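You operate a simulated robot arm through the tools that you are given. There is no shell and no other tool.

The job below is to be done with a simulated robot arm. You get a single attempt, and the scene is never put back.

## Task
Brush the rust off the flat anvil and move the steel block from the clamp on to it.
Fine: put the wire brush back; lift the toggle clamp to free the block. Set down upright: wire brush. What is to be rubbed or washed off counts as gone when no trace of it is left.

The check looks at the end state, three seconds after you hand in, the way a careful person would. Anything else that was tipped, shoved, dropped, spilled or broken makes it a failure.

## Robot
A 7-joint arm with a fingered hand, fixed in place. Base frame: the origin is on the floor under the middle of its stand, x ahead of it, y to its left, z up. Lengths are in m, angles in degrees, forces in N, time in s.
It reaches about 1.085 m from its shoulder. Its first joint turns from -166.0 to 166.0 degrees. Payload 3.7 kg.
The TCP is the grasp point between the finger pads, 0.025 m short of the fingertips. In the tool frame z runs along the fingers and y along their closing line. The gripper opens to 0.088 m; its body begins 0.029 m behind the TCP. The gripper is a hand of 5 fingers: y runs from the thumb to the fingers, the wrist lies at [-0.013, -0.106, -0.174] in the tool frame, and closing takes about 1.5 s.
Orientation is told as [roll, pitch, yaw] about the base's x, y, z axes, in that order, counted from this pose: with the fingers straight down and the wrist toward the robot, the tool's x, y and z point along [0, 1, 0], [1, 0, 0] and [0, 0, -1] of the base frame.

## Interface
- The arm moves only by the tool move_arm. Its argument "increments" is a list that holds one entry, the list of rows, each a list of 7 numbers: the gripper command, from -1 (fully open) to 1 (shut), values between in proportion, then the shift along the tool's x, y, z in units of 30 mm (1.0 is 30 mm), then the turn, a rotation vector about the tool's x, y, z in units of 5 degrees (1.0 is 5 degrees). In form: [[[jaw, tx, ty, tz, wx, wy, wz], ...]]. A call has 1 to 20 rows; each row shifts and turns the commanded pose from where the row before left it, along the tool's axes as they then stand. A call with a number of a shift or a turn outside -1 to 1 is refused whole. Each row takes 0.2 s and may step no farther than 0.05 m and 8.6 degrees from the row before; otherwise, or with a gripper value out of range, the whole call is refused. Where a pose cannot be reached the arm comes as near as it can. A force on the tool above 40 N (or 10 N above the force at the start of the call, whichever is more), or a blocked arm, ends the call early, and 0.2 s more pass. The fingers move at their own pace (about 0.108 m/s each) and stop on an object; they squeeze with about 31 N. The grip force told is the motor's: it shows also when the fingers shut on nothing. Time passes only in rows, and 0.2 s behind the last, so rows that do not move let the fingers close. It gives the time, the measured TCP pose, the force on the tool (base axes), the opening and the grip force at its end, in the units of the frame above (readings bear some noise), with the torque about the TCP (base axes, N m) and any sound that the robot's microphone picked up, and new pictures: "show" is both (left out), scene, wrist or none.
- Cameras (640 x 400 px; columns grow to the right, rows downward): "scene" is fixed at [0.2218, -0.4985, 1.5814]; the picture's right is [0.66, -0.75, 0.00], its down [-0.41, -0.37, -0.83] and it looks along [0.62, 0.55, -0.55] (base axes); focal length 362 px, centre (320, 200). "wrist" rides on the gripper at [0.059, -0.079, -0.105] in the tool frame; the picture's right is [-0.73, 0.32, -0.61], its down [-0.62, -0.68, 0.38] and it looks along [-0.29, 0.66, 0.70] (tool axes); focal length 234 px, centre (320, 200). There is no depth. A picture from a camera that has moved, and an enlarged one, comes with that camera's place and axes in the base frame and with its lens.
- set_grasp(shape): the hand has 5 fingers and takes this shape, open, in about a second: jaw (thumb against the fingers, like two jaws); tri (thumb and two fingers); tip (a fingertip pinch); poke (one finger out to press); point (the index stretched); flat (the hand flat); cup (the hand cupped); fist (a fist). The gripper value then closes the fingers along that shape, each until it touches; the sizes above hold for jaw. It gives what a move gives, with no picture.
- zoom(camera, box): a new picture of the part [left, top, right, bottom] of that camera's present view, enlarged. The clock stands still meanwhile.
- hand_in(): hands the job in; it is judged then, once.

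Nothing tells you positions but the pictures and the camera data. Unless the task says otherwise, let go and move clear before handing in.

The tools are called after ">>>" as a command line: name --argument value ..., lists and objects as JSON in quotes. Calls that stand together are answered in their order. move_arm: Moves the arm, as the interface text tells. Its arguments: {"type":"object","properties":{"increments":{"type":"array"},"show":{"type":"string","enum":["both","scene","wrist","none"]}},"required":["increments"]} The other tools are called the same way: set_grasp (shape) gives the hand a shape; zoom (camera, box) takes an enlarged picture of a part of a camera's view; hand_in () hands the job in.

At the start:

```text
time_s: 0.0
tcp_pos: [0.4776, 0.3084, 1.0953]
tcp_rot: [0.0, 0.0, 0.0]
contact_force: [0.2, 0.0, 0.3]
ft_torque: [-0.06, 0.01, -0.02]
gripper_width: 0.0877
grip_force: 0.2
shape: jaw
```

scene: 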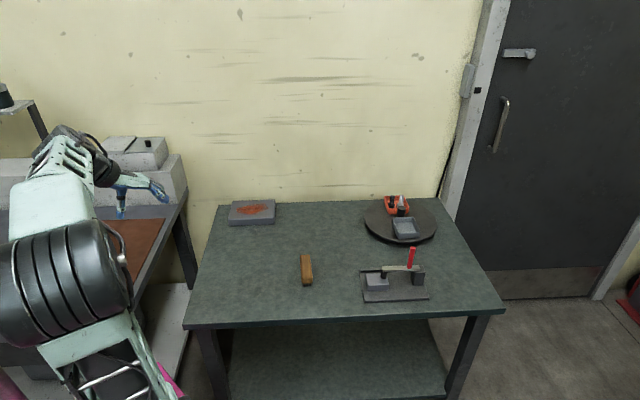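
wrist: 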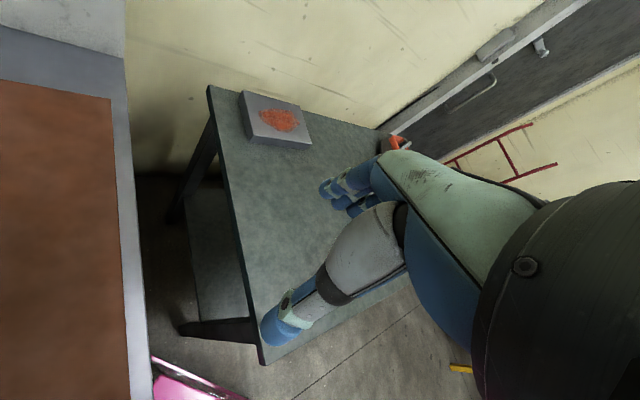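

I see a workbench with a rusty flat anvil plate at the far left, a wire brush (wooden back) in the middle front, a toggle clamp with a red handle holding a steel block at right, and a turntable. I'll zoom in first to get details.

>>> zoom --camera "scene" --box '[200, 180, 360, 300]'

>>> zoom --camera "scene" --box '[340, 180, 460, 310]'

>>> zoom --camera "wrist" --box '[200, 70, 440, 220]'

```text
3.33 times, centred on (280, 240) of scene
camera zoom: at [0.2218, -0.4985, 1.5814], right [0.66, -0.75, 0.0], down [-0.41, -0.37, -0.83], along [0.62, 0.55, -0.55], focal length 1207 px, centre (453, 67)
```

zoom: 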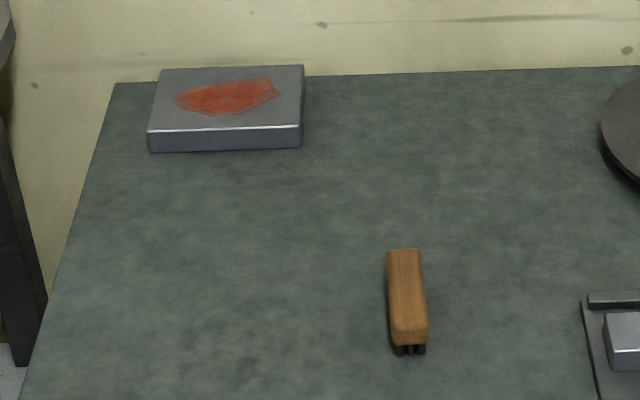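

```text
3.08 times, centred on (400, 245) of scene
camera zoom: at [0.2218, -0.4985, 1.5814], right [0.66, -0.75, 0.0], down [-0.41, -0.37, -0.83], along [0.62, 0.55, -0.55], focal length 1114 px, centre (74, 62)
```

zoom: 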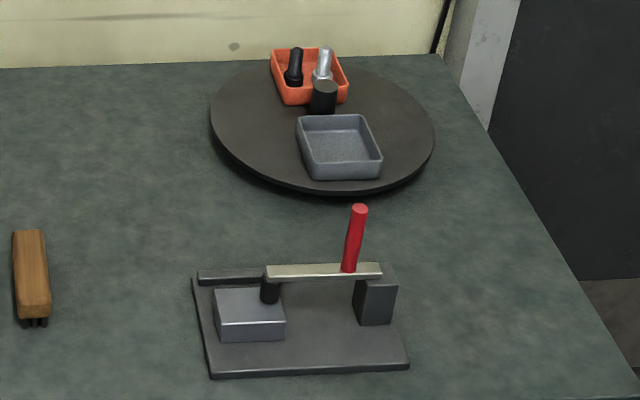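

```text
2.67 times, centred on (320, 145) of wrist
camera zoom: at [0.3974, 0.3673, 1.1993], right [0.32, -0.73, 0.61], down [-0.68, -0.62, -0.38], along [0.66, -0.29, -0.7], focal length 624 px, centre (320, 347)
```

zoom: 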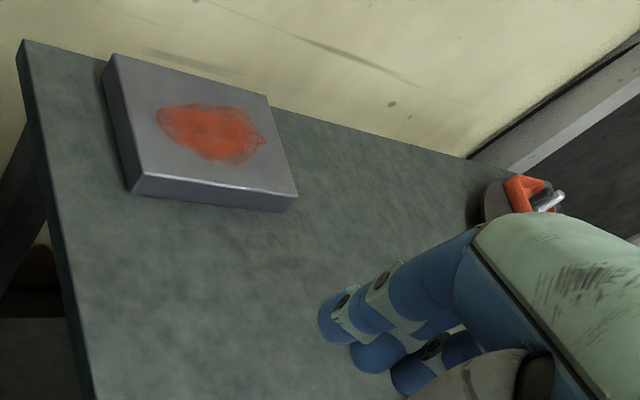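

>>> zoom --camera "scene" --box '[355, 240, 435, 305]'

>>> zoom --camera "scene" --box '[285, 245, 335, 295]'

>>> zoom --camera "scene" --box '[220, 190, 290, 235]'

>>> zoom --camera "scene" --box '[0, 80, 220, 400]'

```text
6.15 times, centred on (395, 272) of scene
camera zoom: at [0.2218, -0.4985, 1.5814], right [0.66, -0.75, 0.0], down [-0.41, -0.37, -0.83], along [0.62, 0.55, -0.55], focal length 2229 px, centre (-142, -246)
```

zoom: 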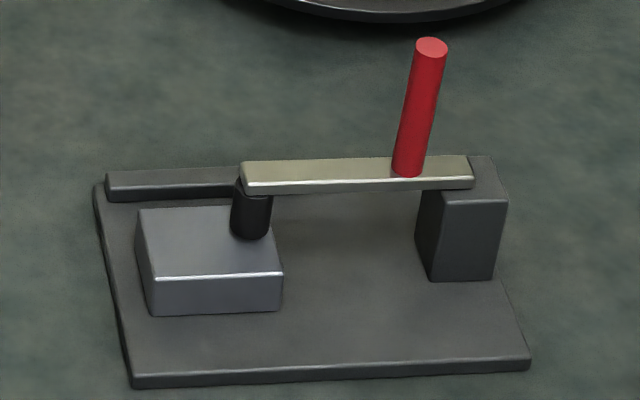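

```text
8.00 times, centred on (310, 270) of scene
camera zoom: at [0.2218, -0.4985, 1.5814], right [0.66, -0.75, 0.0], down [-0.41, -0.37, -0.83], along [0.62, 0.55, -0.55], focal length 2898 px, centre (400, -360)
```

zoom: 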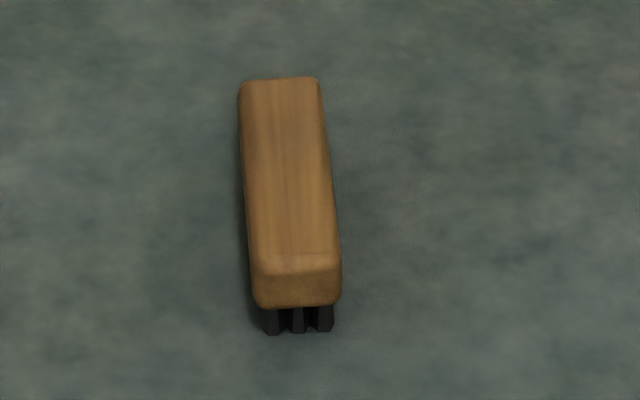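

```text
8.89 times, centred on (255, 212) of scene
camera zoom: at [0.2218, -0.4985, 1.5814], right [0.66, -0.75, 0.0], down [-0.41, -0.37, -0.83], along [0.62, 0.55, -0.55], focal length 3220 px, centre (898, 89)
```

zoom: 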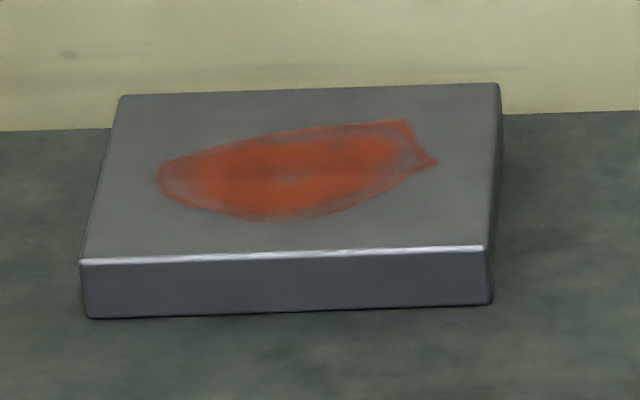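

```text
1.25 times, centred on (110, 240) of scene
camera zoom: at [0.2218, -0.4985, 1.5814], right [0.66, -0.75, 0.0], down [-0.41, -0.37, -0.83], along [0.62, 0.55, -0.55], focal length 453 px, centre (582, 150)
```

zoom: 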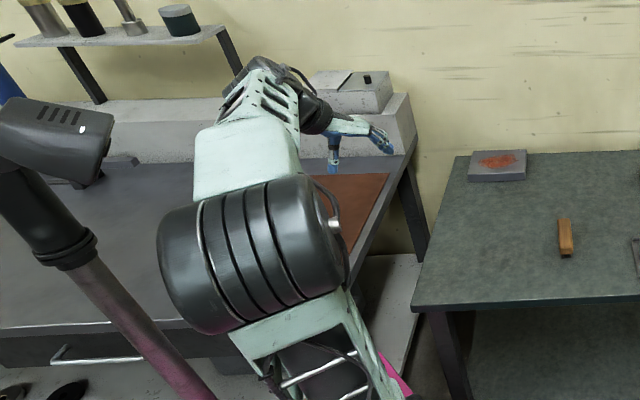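

The table sits at about z≈0.80, turned 45° to the base. The brush is near [0.773, 0.043], the anvil near [0.866, 0.398] with its top at about 0.827, and the block near [0.872, -0.139]. I'll first turn the hand 45° and move over the brush to look at it closely.

>>> move_arm --increments '[[[-1, 0, 0, 0, 0, 0, 1], [-1, 0, 0, 0, 0, 0, 1], [-1, 0, 0, 0, 0, 0, 1], [-1, 0, 0, 0, 0, 0, 1], [-1, 0, 0, 0, 0, 0, 1], [-1, 0, 0, 0, 0, 0, 1], [-1, 0, 0, 0, 0, 0, 1], [-1, 0, 0, 0, 0, 0, 1], [-1, 0, 0, 0, 0, 0, 1], [-1, 0, 0.5, 0, 0, 0, 0], [-1, 0, 1, 0, 0, 0, 0], [-1, 0, 1, 0, 0, 0, 0], [-1, 0, 1, 0, 0, 0, 0], [-1, 0, 1, 0, 0, 0, 0], [-1, 0, 1, 0, 0, 0, 0], [-1, 0, 1, 0, 0, 0, 0], [-1, 0, 1, 0, 0, 0, 0], [-1, 0, 1, 0, 0, 0, 0], [-1, 0, 1, 0, 0, 0, 0]]]'

```text
time_s: 4.0
tcp_pos: [0.6789, 0.1058, 1.0952]
tcp_rot: [-0.1, 0.0, -45.1]
contact_force: [-0.7, -0.3, -0.3]
ft_torque: [0.01, -0.02, 0.07]
gripper_width: 0.0874
grip_force: 0.1
shape: jaw
camera wrist: at [0.6643, 0.2035, 1.1995], right [-0.28, -0.74, 0.61], down [-0.92, 0.04, -0.38], along [0.26, -0.67, -0.7], focal length 234 px, centre (320, 200)
```

scene: 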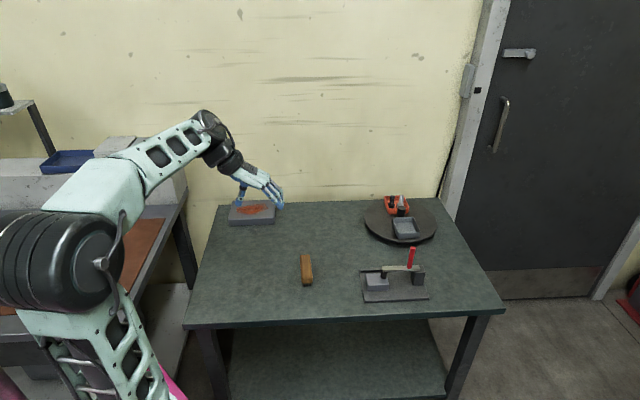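
wrist: 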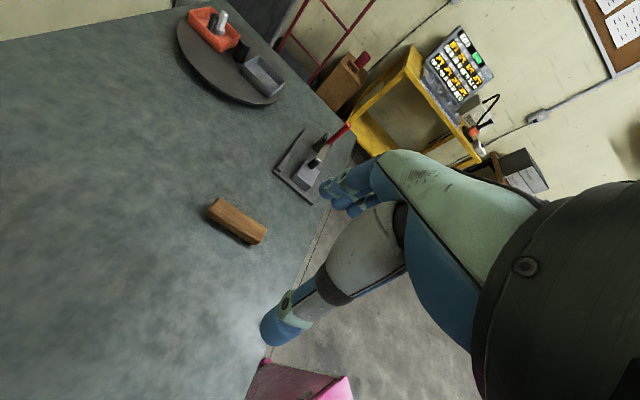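

The hand is now over the table at z≈1.095, and both the brush and the clamp show in the wrist view. I'll zoom in to triangulate them.

>>> zoom --camera "wrist" --box '[190, 180, 290, 260]'

>>> zoom --camera "wrist" --box '[260, 110, 380, 220]'

>>> zoom --camera "wrist" --box '[160, 0, 300, 120]'

```text
5.00 times, centred on (240, 220) of wrist
camera zoom: at [0.6643, 0.2035, 1.1995], right [-0.28, -0.74, 0.61], down [-0.92, 0.04, -0.38], along [0.26, -0.67, -0.7], focal length 1171 px, centre (720, 100)
```

zoom: 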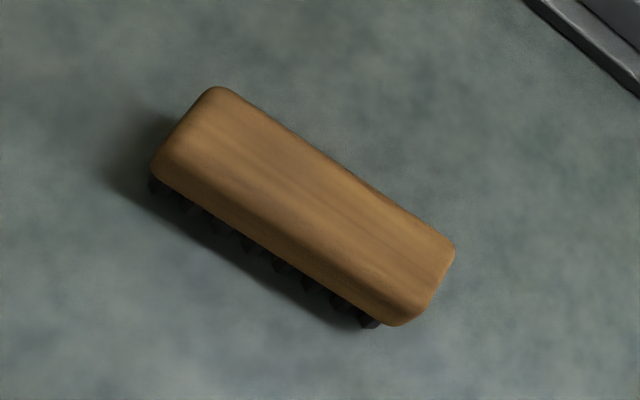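

```text
3.64 times, centred on (320, 165) of wrist
camera zoom: at [0.6643, 0.2035, 1.1995], right [-0.28, -0.74, 0.61], down [-0.92, 0.04, -0.38], along [0.26, -0.67, -0.7], focal length 852 px, centre (320, 327)
```

zoom: 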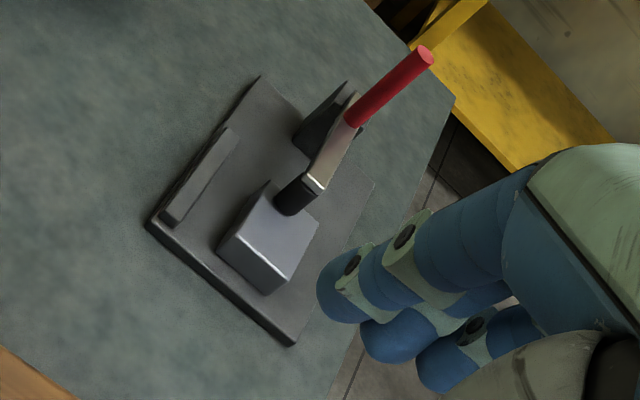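

```text
3.33 times, centred on (230, 60) of wrist
camera zoom: at [0.6643, 0.2035, 1.1995], right [-0.28, -0.74, 0.61], down [-0.92, 0.04, -0.38], along [0.26, -0.67, -0.7], focal length 781 px, centre (620, 667)
```

zoom: 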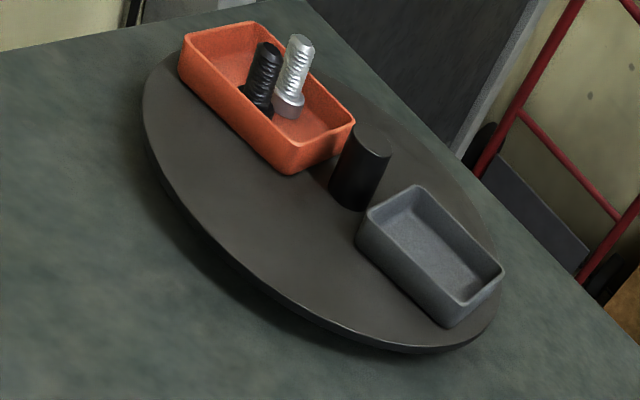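

>>> move_arm --increments '[[[-1, 0.183, 0.914, 0, 0, 0, 0], [-1, 0.183, 0.914, 0, 0, 0, 0], [-1, 0.183, 0.914, 0, 0, 0, 0], [-1, 0.183, 0.914, 0, 0, 0, 0], [-1, 0, 0, 0.9, 0, 0, -0.5], [-1, 0, 0, 0.9, 0, 0, 0], [-1, 0, 0, 0.9, 0, 0, 0], [-1, 0, 0, 0.9, 0, 0, 0], [-1, 0, 0, 0.9, 0, 0, 0], [-1, 0, 0, 0.9, 0, 0, 0], [-1, 0, 0, 0.5, 0, 0, 0]]]'

```text
time_s: 6.4
tcp_pos: [0.7696, 0.0447, 0.9155]
tcp_rot: [0.0, -0.1, -42.5]
contact_force: [1.0, -0.6, 0.4]
ft_torque: [-0.03, -0.02, -0.01]
gripper_width: 0.0879
grip_force: 0.1
shape: jaw
camera wrist: at [0.7518, 0.1417, 1.0219], right [-0.25, -0.75, 0.61], down [-0.92, 0.0, -0.38], along [0.29, -0.66, -0.7], focal length 234 px, centre (320, 200)
```

scene: 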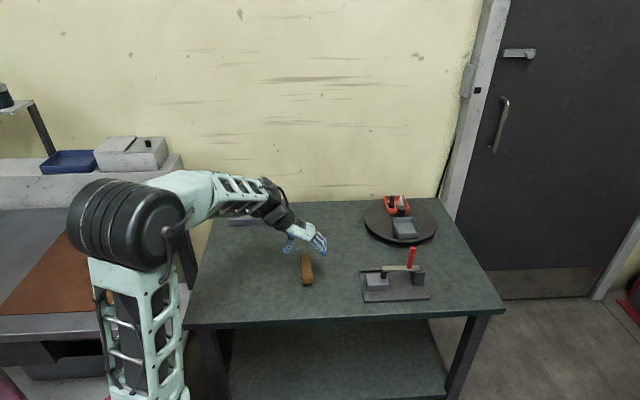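
wrist: 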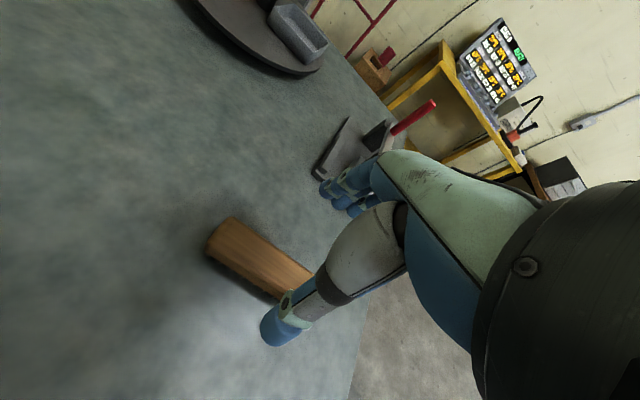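

>>> zoom --camera "wrist" --box '[180, 160, 420, 360]'

>>> zoom --camera "scene" --box '[260, 200, 360, 300]'

```text
2.00 times, centred on (300, 260) of wrist
camera zoom: at [0.7518, 0.1417, 1.0219], right [-0.25, -0.75, 0.61], down [-0.92, 0.0, -0.38], along [0.29, -0.66, -0.7], focal length 468 px, centre (360, 80)
```

zoom: 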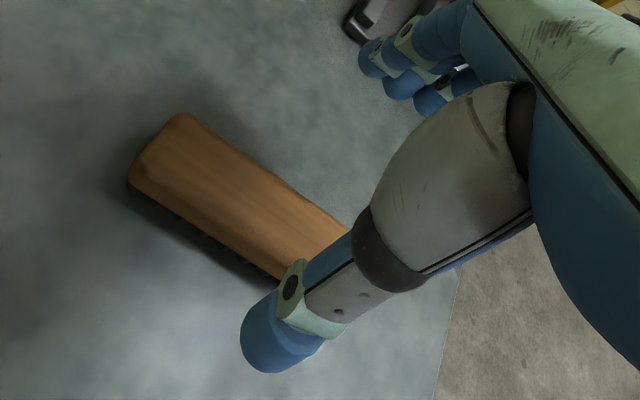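

```text
4.00 times, centred on (310, 250) of scene
camera zoom: at [0.2218, -0.4985, 1.5814], right [0.66, -0.75, 0.0], down [-0.41, -0.37, -0.83], along [0.62, 0.55, -0.55], focal length 1449 px, centre (360, 0)
```

zoom: 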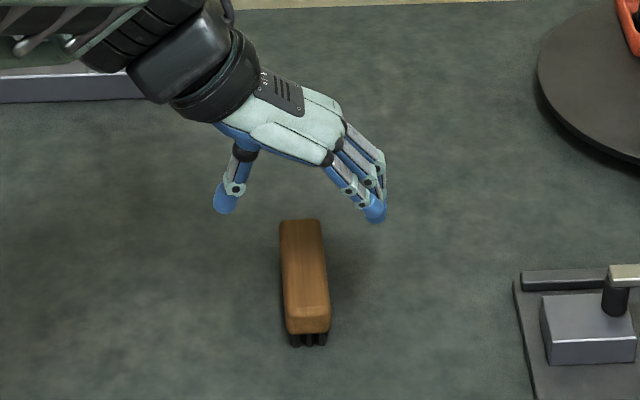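

The brush lies between the thumb and the fingers, and its yaw of about 47.5° matches the hand. I'll come down so the fingertips reach the wooden back only, then close.

>>> move_arm --increments '[[[-1, 0, 0.1, 0.8, 0, 0, 0], [-1, 0, 0, 0.8, 0, 0, 0], [-1, 0, 0, 0.5, 0, 0, 0], [-1, 0, 0, 0.25, 0, 0, 0], [-1, 0, 0, 0, 0, 0, 0]]]'

>>> zoom --camera "scene" --box '[270, 220, 350, 300]'

>>> zoom --camera "wrist" --box '[180, 160, 420, 360]'

```text
time_s: 7.6
tcp_pos: [0.7735, 0.0432, 0.8474]
tcp_rot: [-0.1, 0.0, -42.6]
contact_force: [0.2, -0.1, 0.3]
ft_torque: [-0.02, 0.0, 0.01]
gripper_width: 0.0878
grip_force: 0.0
shape: jaw
camera wrist: at [0.7547, 0.1399, 0.9514], right [-0.25, -0.75, 0.61], down [-0.92, 0.0, -0.38], along [0.29, -0.66, -0.7], focal length 234 px, centre (320, 200)
```

scene: 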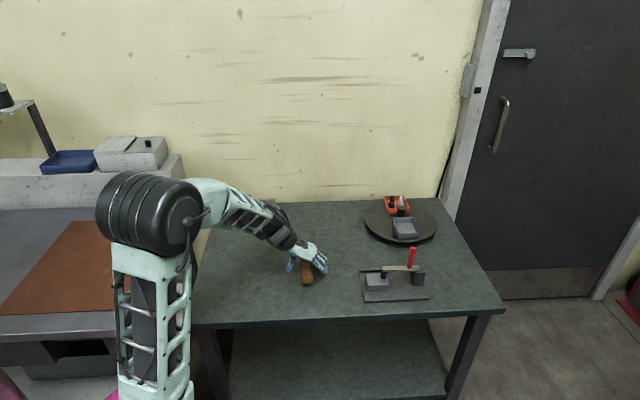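
wrist: 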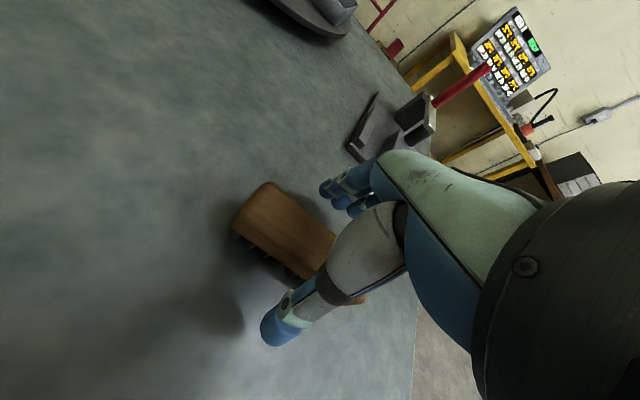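

```text
5.00 times, centred on (310, 260) of scene
camera zoom: at [0.2218, -0.4985, 1.5814], right [0.66, -0.75, 0.0], down [-0.41, -0.37, -0.83], along [0.62, 0.55, -0.55], focal length 1811 px, centre (370, -100)
```

zoom: 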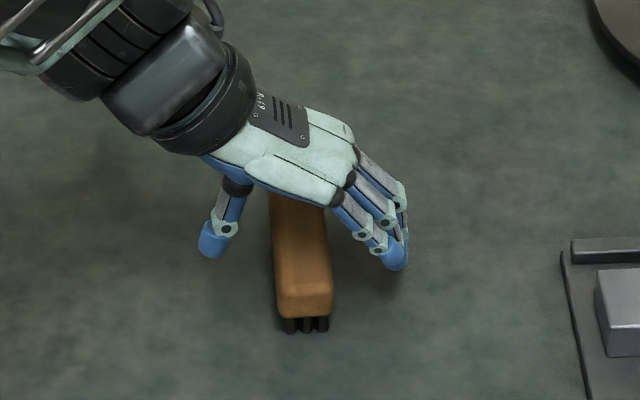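

```text
2.00 times, centred on (300, 260) of wrist
camera zoom: at [0.7547, 0.1399, 0.9514], right [-0.25, -0.75, 0.61], down [-0.92, 0.0, -0.38], along [0.29, -0.66, -0.7], focal length 468 px, centre (360, 80)
```

zoom: 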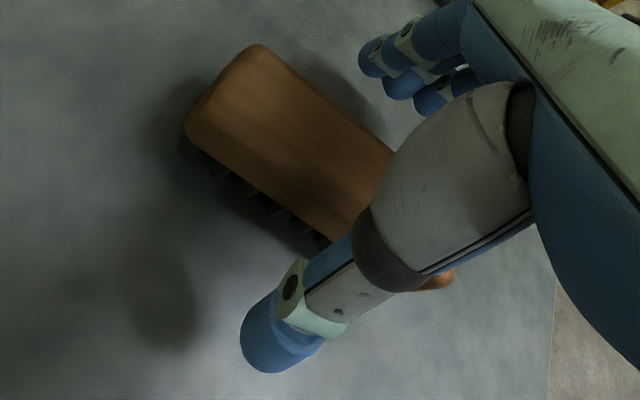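

>>> move_arm --increments '[[[-1, 0, 0, 0.17, 0, 0, 0], [-0.6, 0, 0, 0, 0, 0, 0], [-0.2, 0, 0, 0, 0, 0, 0], [0.1, 0, 0, 0, 0, 0, 0], [0.3, 0, 0, 0, 0, 0, 0], [0.6, 0, 0, 0, 0, 0, 0], [1, 0, 0, 0, 0, 0, 0], [1, 0, 0, 0, 0, 0, 0], [1, 0, 0, 0, 0, 0, 0], [1, 0, 0, 0, 0, 0, 0], [1, 0, 0, 0, 0, 0, 0]]]'

>>> zoom --camera "scene" --box '[270, 220, 350, 300]'

>>> zoom --camera "wrist" --box '[180, 160, 420, 360]'

```text
time_s: 10.0
tcp_pos: [0.7733, 0.0418, 0.8409]
tcp_rot: [-0.1, 0.0, -42.5]
contact_force: [-0.5, -0.2, -0.3]
ft_torque: [0.0, 0.03, -0.01]
gripper_width: 0.026
grip_force: 30.4
shape: jaw
camera wrist: at [0.7551, 0.1396, 0.9462], right [-0.25, -0.75, 0.61], down [-0.92, 0.0, -0.38], along [0.29, -0.66, -0.7], focal length 234 px, centre (320, 200)
```

scene: 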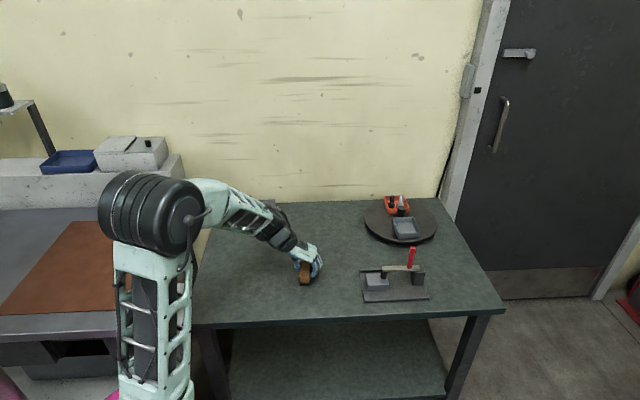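
wrist: 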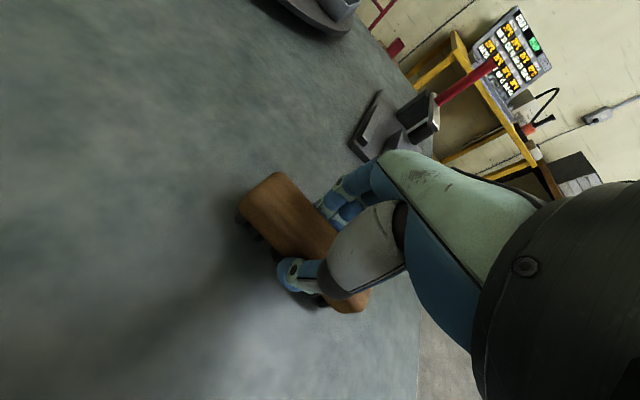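

```text
5.00 times, centred on (310, 260) of scene
camera zoom: at [0.2218, -0.4985, 1.5814], right [0.66, -0.75, 0.0], down [-0.41, -0.37, -0.83], along [0.62, 0.55, -0.55], focal length 1811 px, centre (370, -100)
```

zoom: 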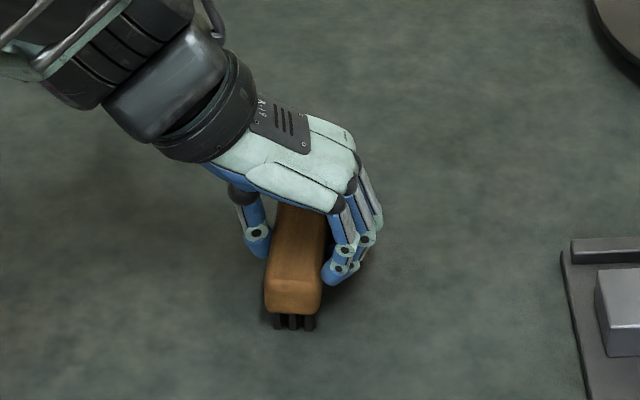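

```text
2.00 times, centred on (300, 260) of wrist
camera zoom: at [0.7551, 0.1396, 0.9462], right [-0.25, -0.75, 0.61], down [-0.92, 0.0, -0.38], along [0.29, -0.66, -0.7], focal length 468 px, centre (360, 80)
```

zoom: 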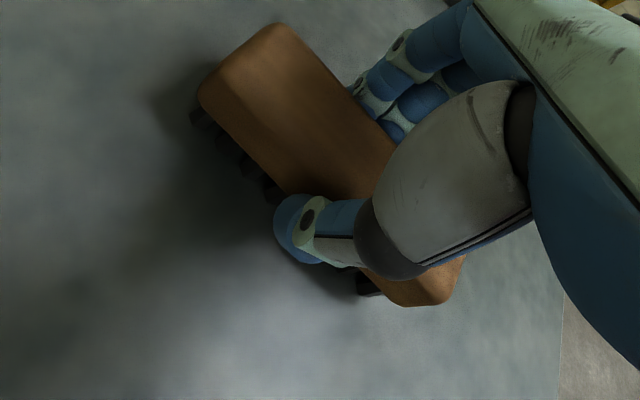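

The brush is gripped and has turned about 10° in the grasp. I'll lift it straight up and check that it hangs level.

>>> move_arm --increments '[[[1, 0, 0, -0.5, 0, 0, 0], [1, 0, 0, -1, 0, 0, 0], [1, 0, 0, -1, 0, 0, 0], [1, 0, 0, -1, 0, 0, 0], [1, 0, 0, 0, 0, 0, 0]]]'

>>> zoom --camera "scene" --box '[270, 190, 350, 270]'

>>> zoom --camera "wrist" --box '[180, 160, 420, 360]'

```text
time_s: 11.2
tcp_pos: [0.7735, 0.0434, 0.947]
tcp_rot: [0.0, 0.0, -42.5]
contact_force: [0.1, 0.2, -0.5]
ft_torque: [0.02, -0.01, -0.02]
gripper_width: 0.0262
grip_force: 31.0
shape: jaw
camera wrist: at [0.7555, 0.14, 1.0523], right [-0.25, -0.75, 0.61], down [-0.92, 0.0, -0.38], along [0.29, -0.66, -0.7], focal length 234 px, centre (320, 200)
```

scene: 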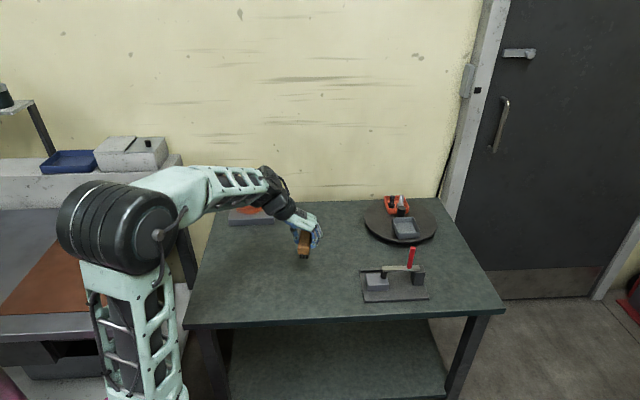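
wrist: 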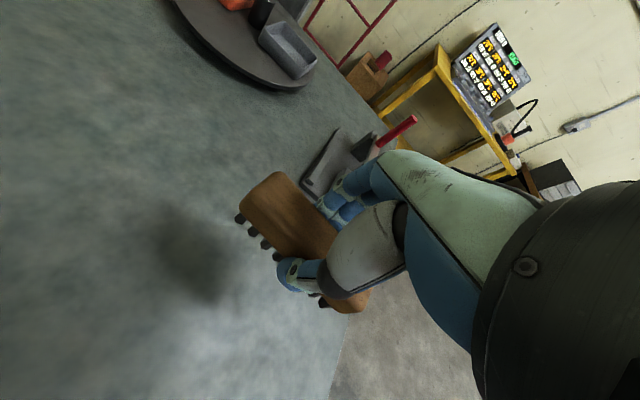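

```text
5.00 times, centred on (310, 230) of scene
camera zoom: at [0.2218, -0.4985, 1.5814], right [0.66, -0.75, 0.0], down [-0.41, -0.37, -0.83], along [0.62, 0.55, -0.55], focal length 1811 px, centre (370, 50)
```

zoom: 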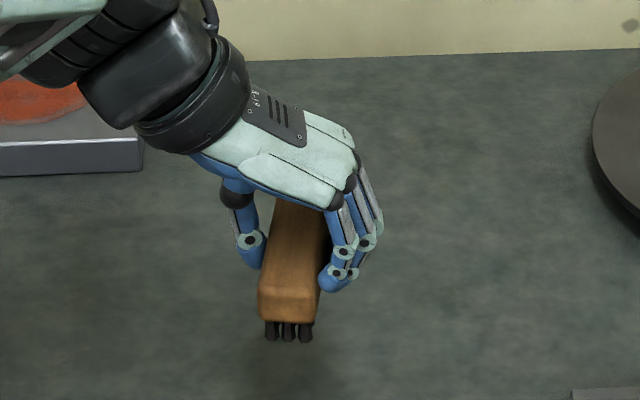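

```text
2.00 times, centred on (300, 260) of wrist
camera zoom: at [0.7555, 0.14, 1.0523], right [-0.25, -0.75, 0.61], down [-0.92, 0.0, -0.38], along [0.29, -0.66, -0.7], focal length 468 px, centre (360, 80)
```

zoom: 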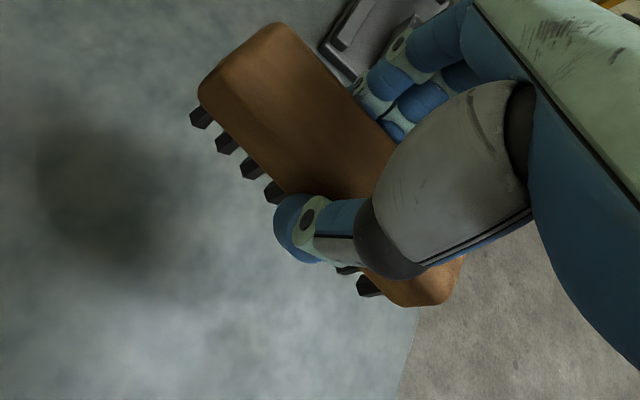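

>>> move_arm --increments '[[[1, 0, 0, 0, 0, 0, -0.8], [1, 0, 0, 0, 0, 0, -0.8], [1, 0.938, -0.338, 0, 0, 0, 0], [1, 0.938, -0.338, 0, 0, 0, 0], [1, 0.938, -0.338, 0, 0, 0, 0], [1, 0.938, -0.338, 0, 0, 0, 0], [1, 0.938, -0.338, 0, 0, 0, 0], [1, 0.938, -0.338, 0, 0, 0, 0], [1, 0.938, -0.338, 0, 0, 0, 0], [1, 0.938, -0.338, 0, 0, 0, 0], [1, 0.938, -0.338, 0, 0, 0, 0], [1, 0.938, -0.338, 0, 0, 0, 0], [1, 0.938, -0.338, 0, 0, 0, 0], [1, 0.938, -0.338, 0, 0, 0, 0], [1, 0, 0, 0, 0, 0, 0]]]'

>>> zoom --camera "scene" --box '[210, 150, 310, 240]'

>>> zoom --camera "wrist" --box '[160, 120, 420, 360]'

```text
time_s: 14.4
tcp_pos: [0.866, 0.3897, 0.9481]
tcp_rot: [0.0, 0.0, -34.5]
contact_force: [0.2, 0.1, -0.7]
ft_torque: [-0.04, -0.03, 0.04]
gripper_width: 0.0264
grip_force: 31.2
shape: jaw
camera wrist: at [0.8345, 0.4829, 1.0523], right [-0.15, -0.78, 0.61], down [-0.91, -0.13, -0.38], along [0.38, -0.61, -0.7], focal length 234 px, centre (320, 200)
```

scene: 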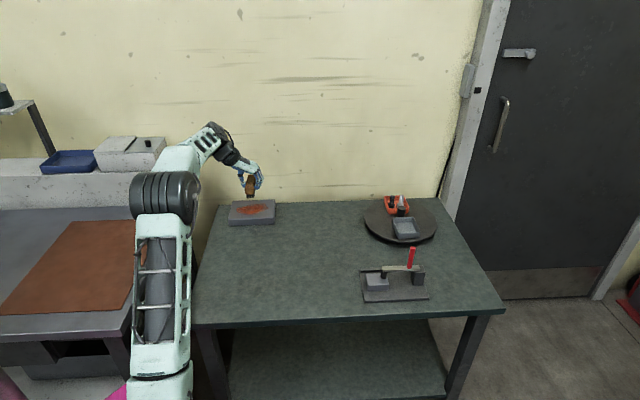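
wrist: 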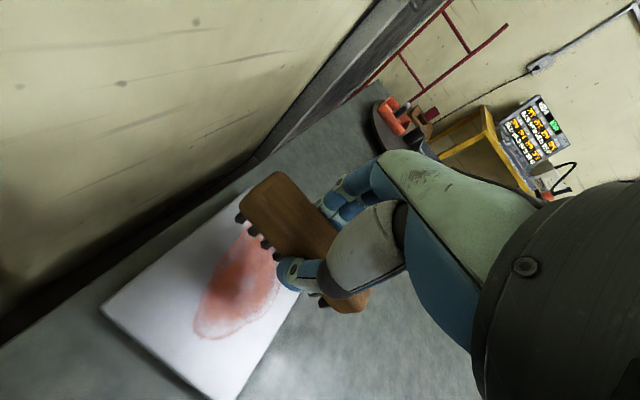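

```text
4.44 times, centred on (260, 195) of scene
camera zoom: at [0.2218, -0.4985, 1.5814], right [0.66, -0.75, 0.0], down [-0.41, -0.37, -0.83], along [0.62, 0.55, -0.55], focal length 1610 px, centre (587, 222)
```

zoom: 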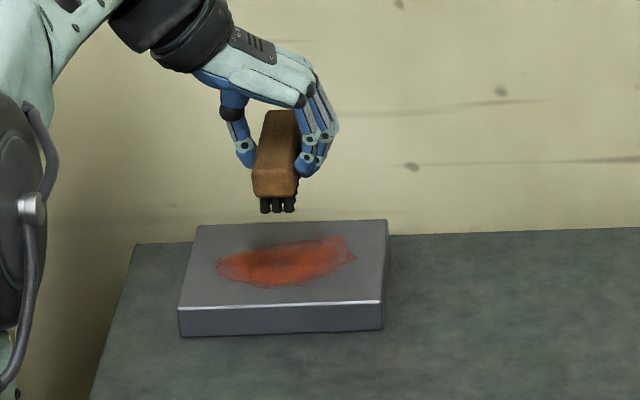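

```text
1.67 times, centred on (290, 240) of wrist
camera zoom: at [0.8345, 0.4829, 1.0523], right [-0.15, -0.78, 0.61], down [-0.91, -0.13, -0.38], along [0.38, -0.61, -0.7], focal length 390 px, centre (370, 133)
```

zoom: 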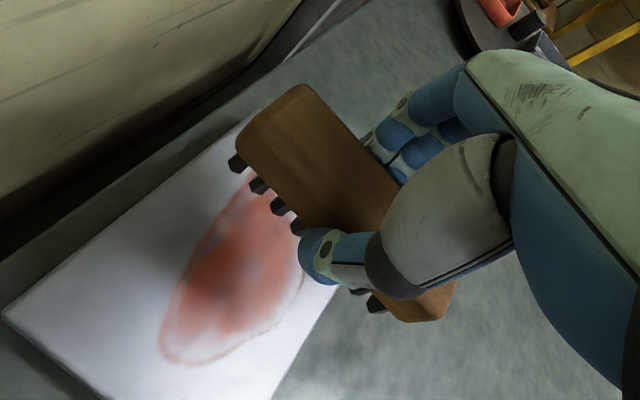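

>>> move_arm --increments '[[[1, 0.179, -0.724, 0, 0, 0, 0], [1, 0.179, -0.724, 0, 0, 0, 0], [1, 0.179, -0.724, 0, 0, 0, 0], [1, 0, 0, 0.8, 0, 0, 0], [1, 0, 0, 0.8, 0, 0, 0], [1, 0, 0, 0.7, 0, 0, 0], [1, 0, 0, 0.15, 0, 0, 0], [1, 0, 0, 0, 0, 0, 0]]]'

>>> zoom --camera "scene" --box '[210, 160, 300, 240]'

>>> zoom --camera "wrist" --box '[160, 120, 420, 360]'

```text
time_s: 16.2
tcp_pos: [0.8188, 0.4402, 0.8744]
tcp_rot: [0.1, 0.0, -34.5]
contact_force: [-0.6, 0.5, -0.8]
ft_torque: [-0.02, 0.03, -0.01]
gripper_width: 0.0262
grip_force: 31.1
shape: jaw
camera wrist: at [0.788, 0.5333, 0.9787], right [-0.15, -0.78, 0.61], down [-0.91, -0.13, -0.38], along [0.38, -0.61, -0.7], focal length 234 px, centre (320, 200)
```

scene: 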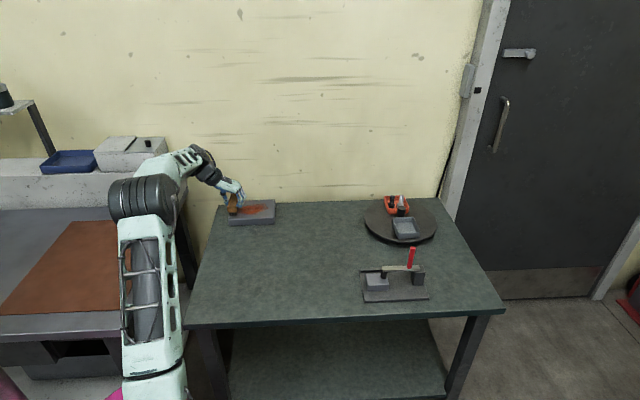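
wrist: 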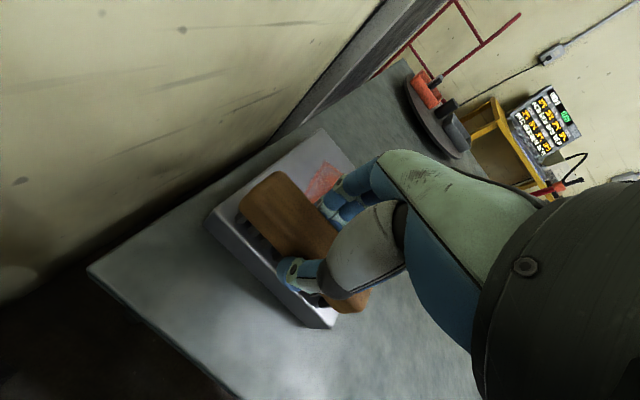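

```text
5.00 times, centred on (255, 200) of scene
camera zoom: at [0.2218, -0.4985, 1.5814], right [0.66, -0.75, 0.0], down [-0.41, -0.37, -0.83], along [0.62, 0.55, -0.55], focal length 1811 px, centre (645, 200)
```

zoom: 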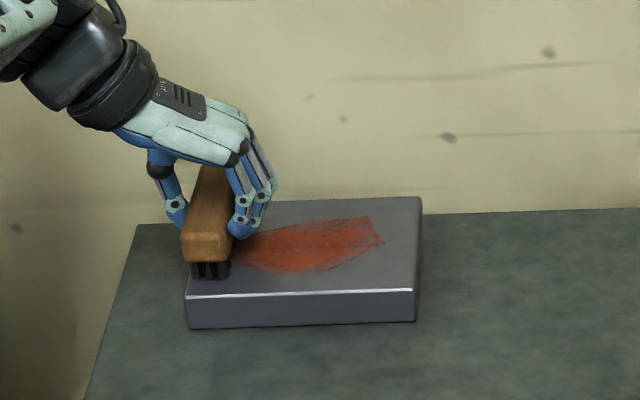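

```text
1.67 times, centred on (290, 240) of wrist
camera zoom: at [0.788, 0.5333, 0.9787], right [-0.15, -0.78, 0.61], down [-0.91, -0.13, -0.38], along [0.38, -0.61, -0.7], focal length 390 px, centre (370, 133)
```

zoom: 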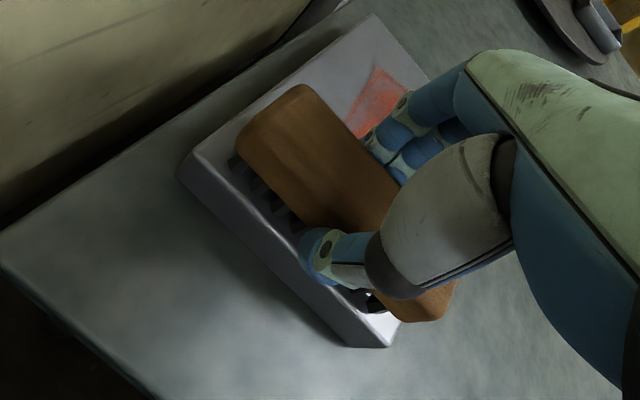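

>>> move_arm --increments '[[[1, 0, 0, 0.067, 0, 0, 0], [1, 0, 0, 0.067, 0, 0, 0], [1, 0, 0, 0.067, 0, 0, 0], [1, 0, 0, 0, 0, 0, 0]]]' --show "none"

>>> move_arm --increments '[[[1, 0, 0, 0.034, 0, 0, 0], [1, 0, 0, 0, 0, 0, 0]]]' --show "none"

>>> move_arm --increments '[[[1, 0, 0, 0.034, 0, 0, 0], [1, 0, 0, 0, 0, 0, 0]]]' --show "none"

```text
time_s: 17.2
tcp_pos: [0.8186, 0.4398, 0.8694]
tcp_rot: [0.2, -0.1, -34.5]
contact_force: [-1.1, 1.4, 17.8]
ft_torque: [0.0, 0.07, 0.05]
gripper_width: 0.0269
grip_force: 31.2
shape: jaw
```

```text
time_s: 17.8
tcp_pos: [0.8187, 0.4387, 0.8682]
tcp_rot: [0.2, 0.0, -34.5]
contact_force: [0.2, 1.5, 30.5]
ft_torque: [0.05, 0.03, 0.11]
gripper_width: 0.0277
grip_force: 30.9
shape: jaw
```

```text
time_s: 18.6
tcp_pos: [0.8205, 0.4401, 0.8701]
tcp_rot: [0.3, -0.1, -34.5]
contact_force: [-2.4, -0.8, 17.7]
ft_torque: [0.03, 0.03, 0.06]
gripper_width: 0.0282
grip_force: 30.8
shape: jaw
stopped in row 2: the force on the tool passed its limit at 41 N (the readings are from after the stop); the commanded pose is now the measured one
```

>>> move_arm --increments '[[[1, 0, 0, -0.02, 0, 0, 0], [1, 0, 0, 0, 0, 0, 0]]]'

>>> zoom --camera "scene" --box '[210, 160, 300, 240]'

>>> zoom --camera "wrist" --box '[160, 120, 420, 360]'

```text
time_s: 19.2
tcp_pos: [0.82, 0.4393, 0.8693]
tcp_rot: [0.3, 0.0, -34.6]
contact_force: [0.2, 2.4, 22.9]
ft_torque: [0.06, 0.02, 0.08]
gripper_width: 0.0281
grip_force: 31.1
shape: jaw
camera wrist: at [0.7876, 0.5326, 0.974], right [-0.15, -0.78, 0.6], down [-0.91, -0.13, -0.39], along [0.38, -0.61, -0.7], focal length 234 px, centre (320, 200)
```

scene: 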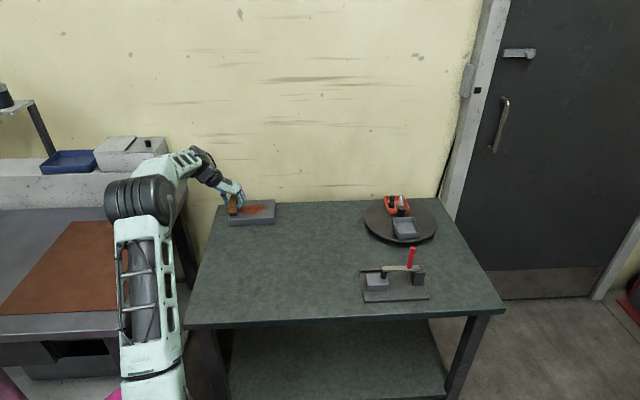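
wrist: 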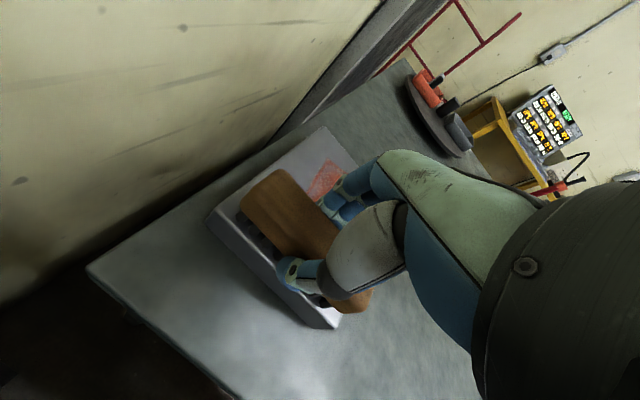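

```text
5.00 times, centred on (255, 200) of scene
camera zoom: at [0.2218, -0.4985, 1.5814], right [0.66, -0.75, 0.0], down [-0.41, -0.37, -0.83], along [0.62, 0.55, -0.55], focal length 1811 px, centre (645, 200)
```

zoom: 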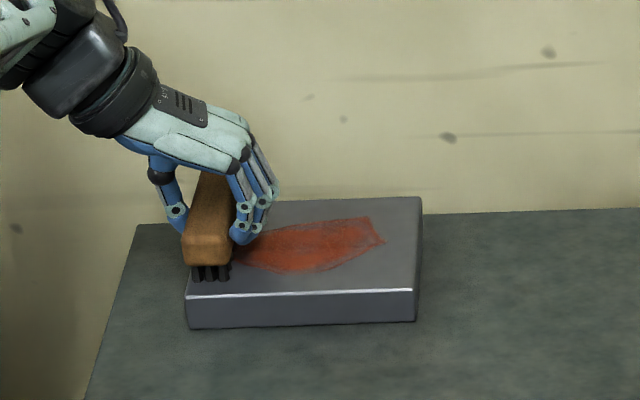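

```text
1.67 times, centred on (290, 240) of wrist
camera zoom: at [0.7876, 0.5326, 0.974], right [-0.15, -0.78, 0.6], down [-0.91, -0.13, -0.39], along [0.38, -0.61, -0.7], focal length 390 px, centre (370, 133)
```

zoom: 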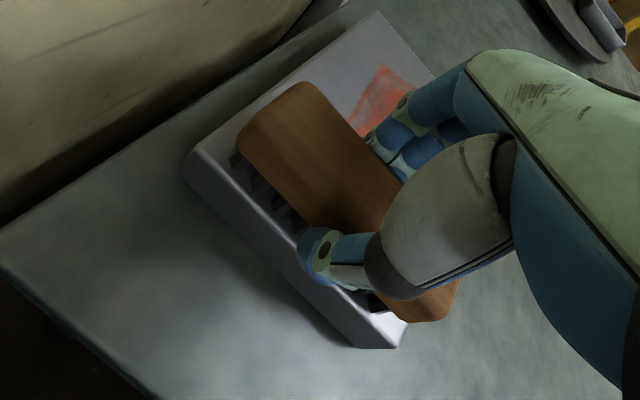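

Contact is made at TCP z≈0.870 with about 20 N on the anvil. I'll ease off slightly and do a first short stroke to the right, to see whether the rust goes and the anvil stays put.

>>> move_arm --increments '[[[1, 0, 0, -0.017, 0, 0, 0], [1, -0.09, 0.49, 0, 0, 0, 0], [1, -0.09, 0.49, 0, 0, 0, 0], [1, -0.09, 0.49, 0, 0, 0, 0], [1, -0.09, 0.49, 0, 0, 0, 0], [1, 0, 0, 0, 0, 0, 0]]]'

>>> zoom --camera "scene" --box '[210, 160, 300, 240]'

>>> zoom --camera "wrist" --box '[160, 120, 420, 360]'

```text
time_s: 20.6
tcp_pos: [0.8627, 0.3969, 0.869]
tcp_rot: [0.2, -0.1, -34.5]
contact_force: [-5.6, 5.8, 24.8]
ft_torque: [0.27, 0.16, 0.0]
gripper_width: 0.0283
grip_force: 31.3
shape: jaw
camera wrist: at [0.8304, 0.4899, 0.9733], right [-0.15, -0.78, 0.61], down [-0.91, -0.13, -0.39], along [0.38, -0.61, -0.7], focal length 234 px, centre (320, 200)
```

scene: 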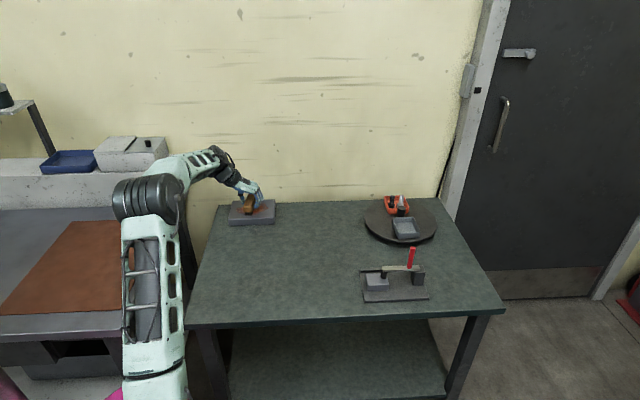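
wrist: 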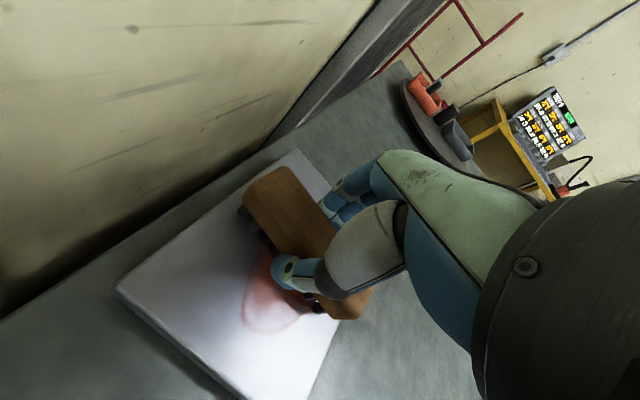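

```text
5.00 times, centred on (255, 200) of scene
camera zoom: at [0.2218, -0.4985, 1.5814], right [0.66, -0.75, 0.0], down [-0.41, -0.37, -0.83], along [0.62, 0.55, -0.55], focal length 1811 px, centre (645, 200)
```

zoom: 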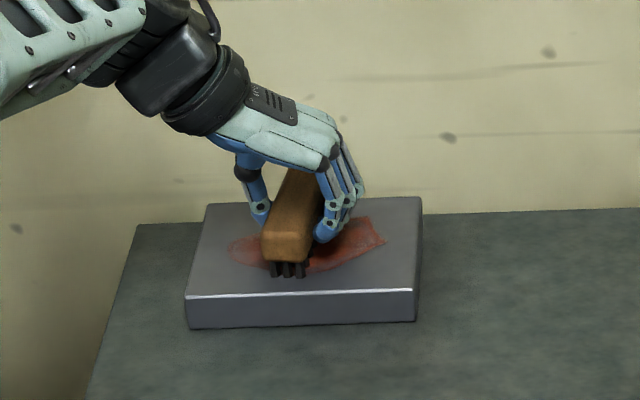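

```text
1.67 times, centred on (290, 240) of wrist
camera zoom: at [0.8304, 0.4899, 0.9733], right [-0.15, -0.78, 0.61], down [-0.91, -0.13, -0.39], along [0.38, -0.61, -0.7], focal length 390 px, centre (370, 133)
```

zoom: 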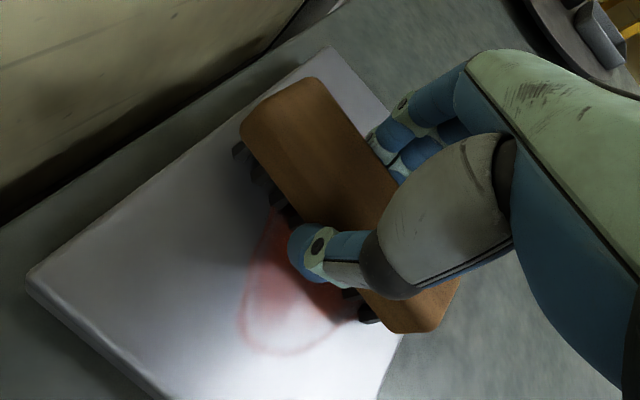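

>>> move_arm --increments '[[[1, -0.099, 0.534, 0, 0, 0, 0], [1, -0.099, 0.534, 0, 0, 0, 0], [1, -0.099, 0.534, 0, 0, 0, 0], [1, -0.099, 0.534, 0, 0, 0, 0], [1, 0.099, -0.534, 0, 0, 0, 0], [1, 0.099, -0.534, 0, 0, 0, 0], [1, 0.099, -0.534, 0, 0, 0, 0], [1, 0.099, -0.534, 0, 0, 0, 0], [1, 0.099, -0.534, 0, 0, 0, 0], [1, 0.099, -0.534, 0, 0, 0, 0], [1, 0.099, -0.534, 0, 0, 0, 0], [1, 0.099, -0.534, 0, 0, 0, 0], [1, -0.099, 0.534, 0, 0, 0, 0], [1, -0.099, 0.534, 0, 0, 0, 0], [1, -0.099, 0.534, 0, 0, 0, 0], [1, -0.099, 0.534, 0, 0, 0, 0], [1, -0.099, 0.534, 0, 0, 0, 0], [1, -0.099, 0.534, 0, 0, 0, 0], [1, -0.099, 0.534, 0, 0, 0, 0], [1, -0.099, 0.534, 0, 0, 0, 0]]]'

>>> zoom --camera "scene" --box '[210, 160, 300, 240]'

>>> zoom --camera "wrist" --box '[160, 120, 420, 360]'

```text
time_s: 24.8
tcp_pos: [0.9079, 0.3508, 0.8693]
tcp_rot: [0.2, -0.1, -34.4]
contact_force: [-2.3, 2.9, 12.2]
ft_torque: [0.07, -0.01, -0.01]
gripper_width: 0.0281
grip_force: 31.3
shape: jaw
camera wrist: at [0.8753, 0.4444, 0.9734], right [-0.15, -0.78, 0.61], down [-0.91, -0.13, -0.39], along [0.38, -0.61, -0.7], focal length 234 px, centre (320, 200)
```

scene: 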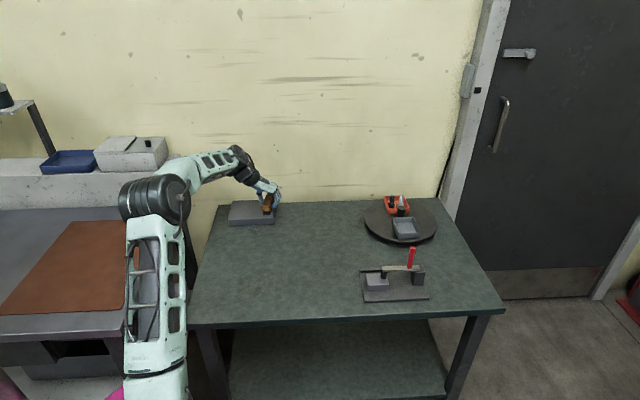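
wrist: 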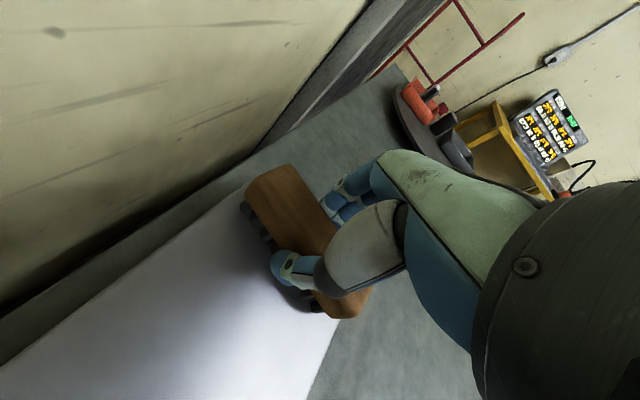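

```text
5.00 times, centred on (255, 200) of scene
camera zoom: at [0.2218, -0.4985, 1.5814], right [0.66, -0.75, 0.0], down [-0.41, -0.37, -0.83], along [0.62, 0.55, -0.55], focal length 1811 px, centre (645, 200)
```

zoom: 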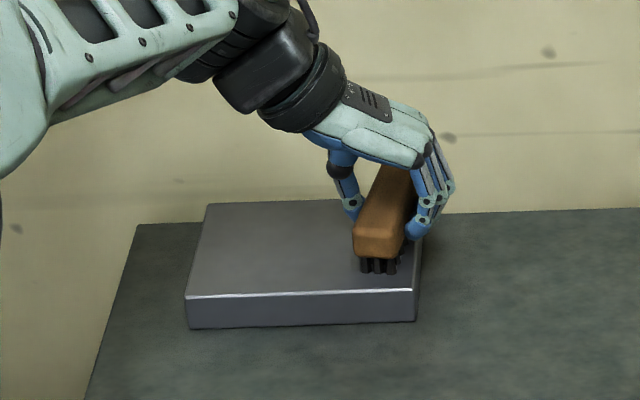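

```text
1.67 times, centred on (290, 240) of wrist
camera zoom: at [0.8753, 0.4444, 0.9734], right [-0.15, -0.78, 0.61], down [-0.91, -0.13, -0.39], along [0.38, -0.61, -0.7], focal length 390 px, centre (370, 133)
```

zoom: 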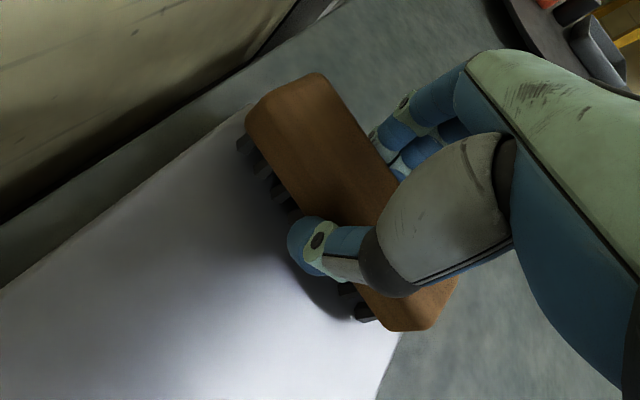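

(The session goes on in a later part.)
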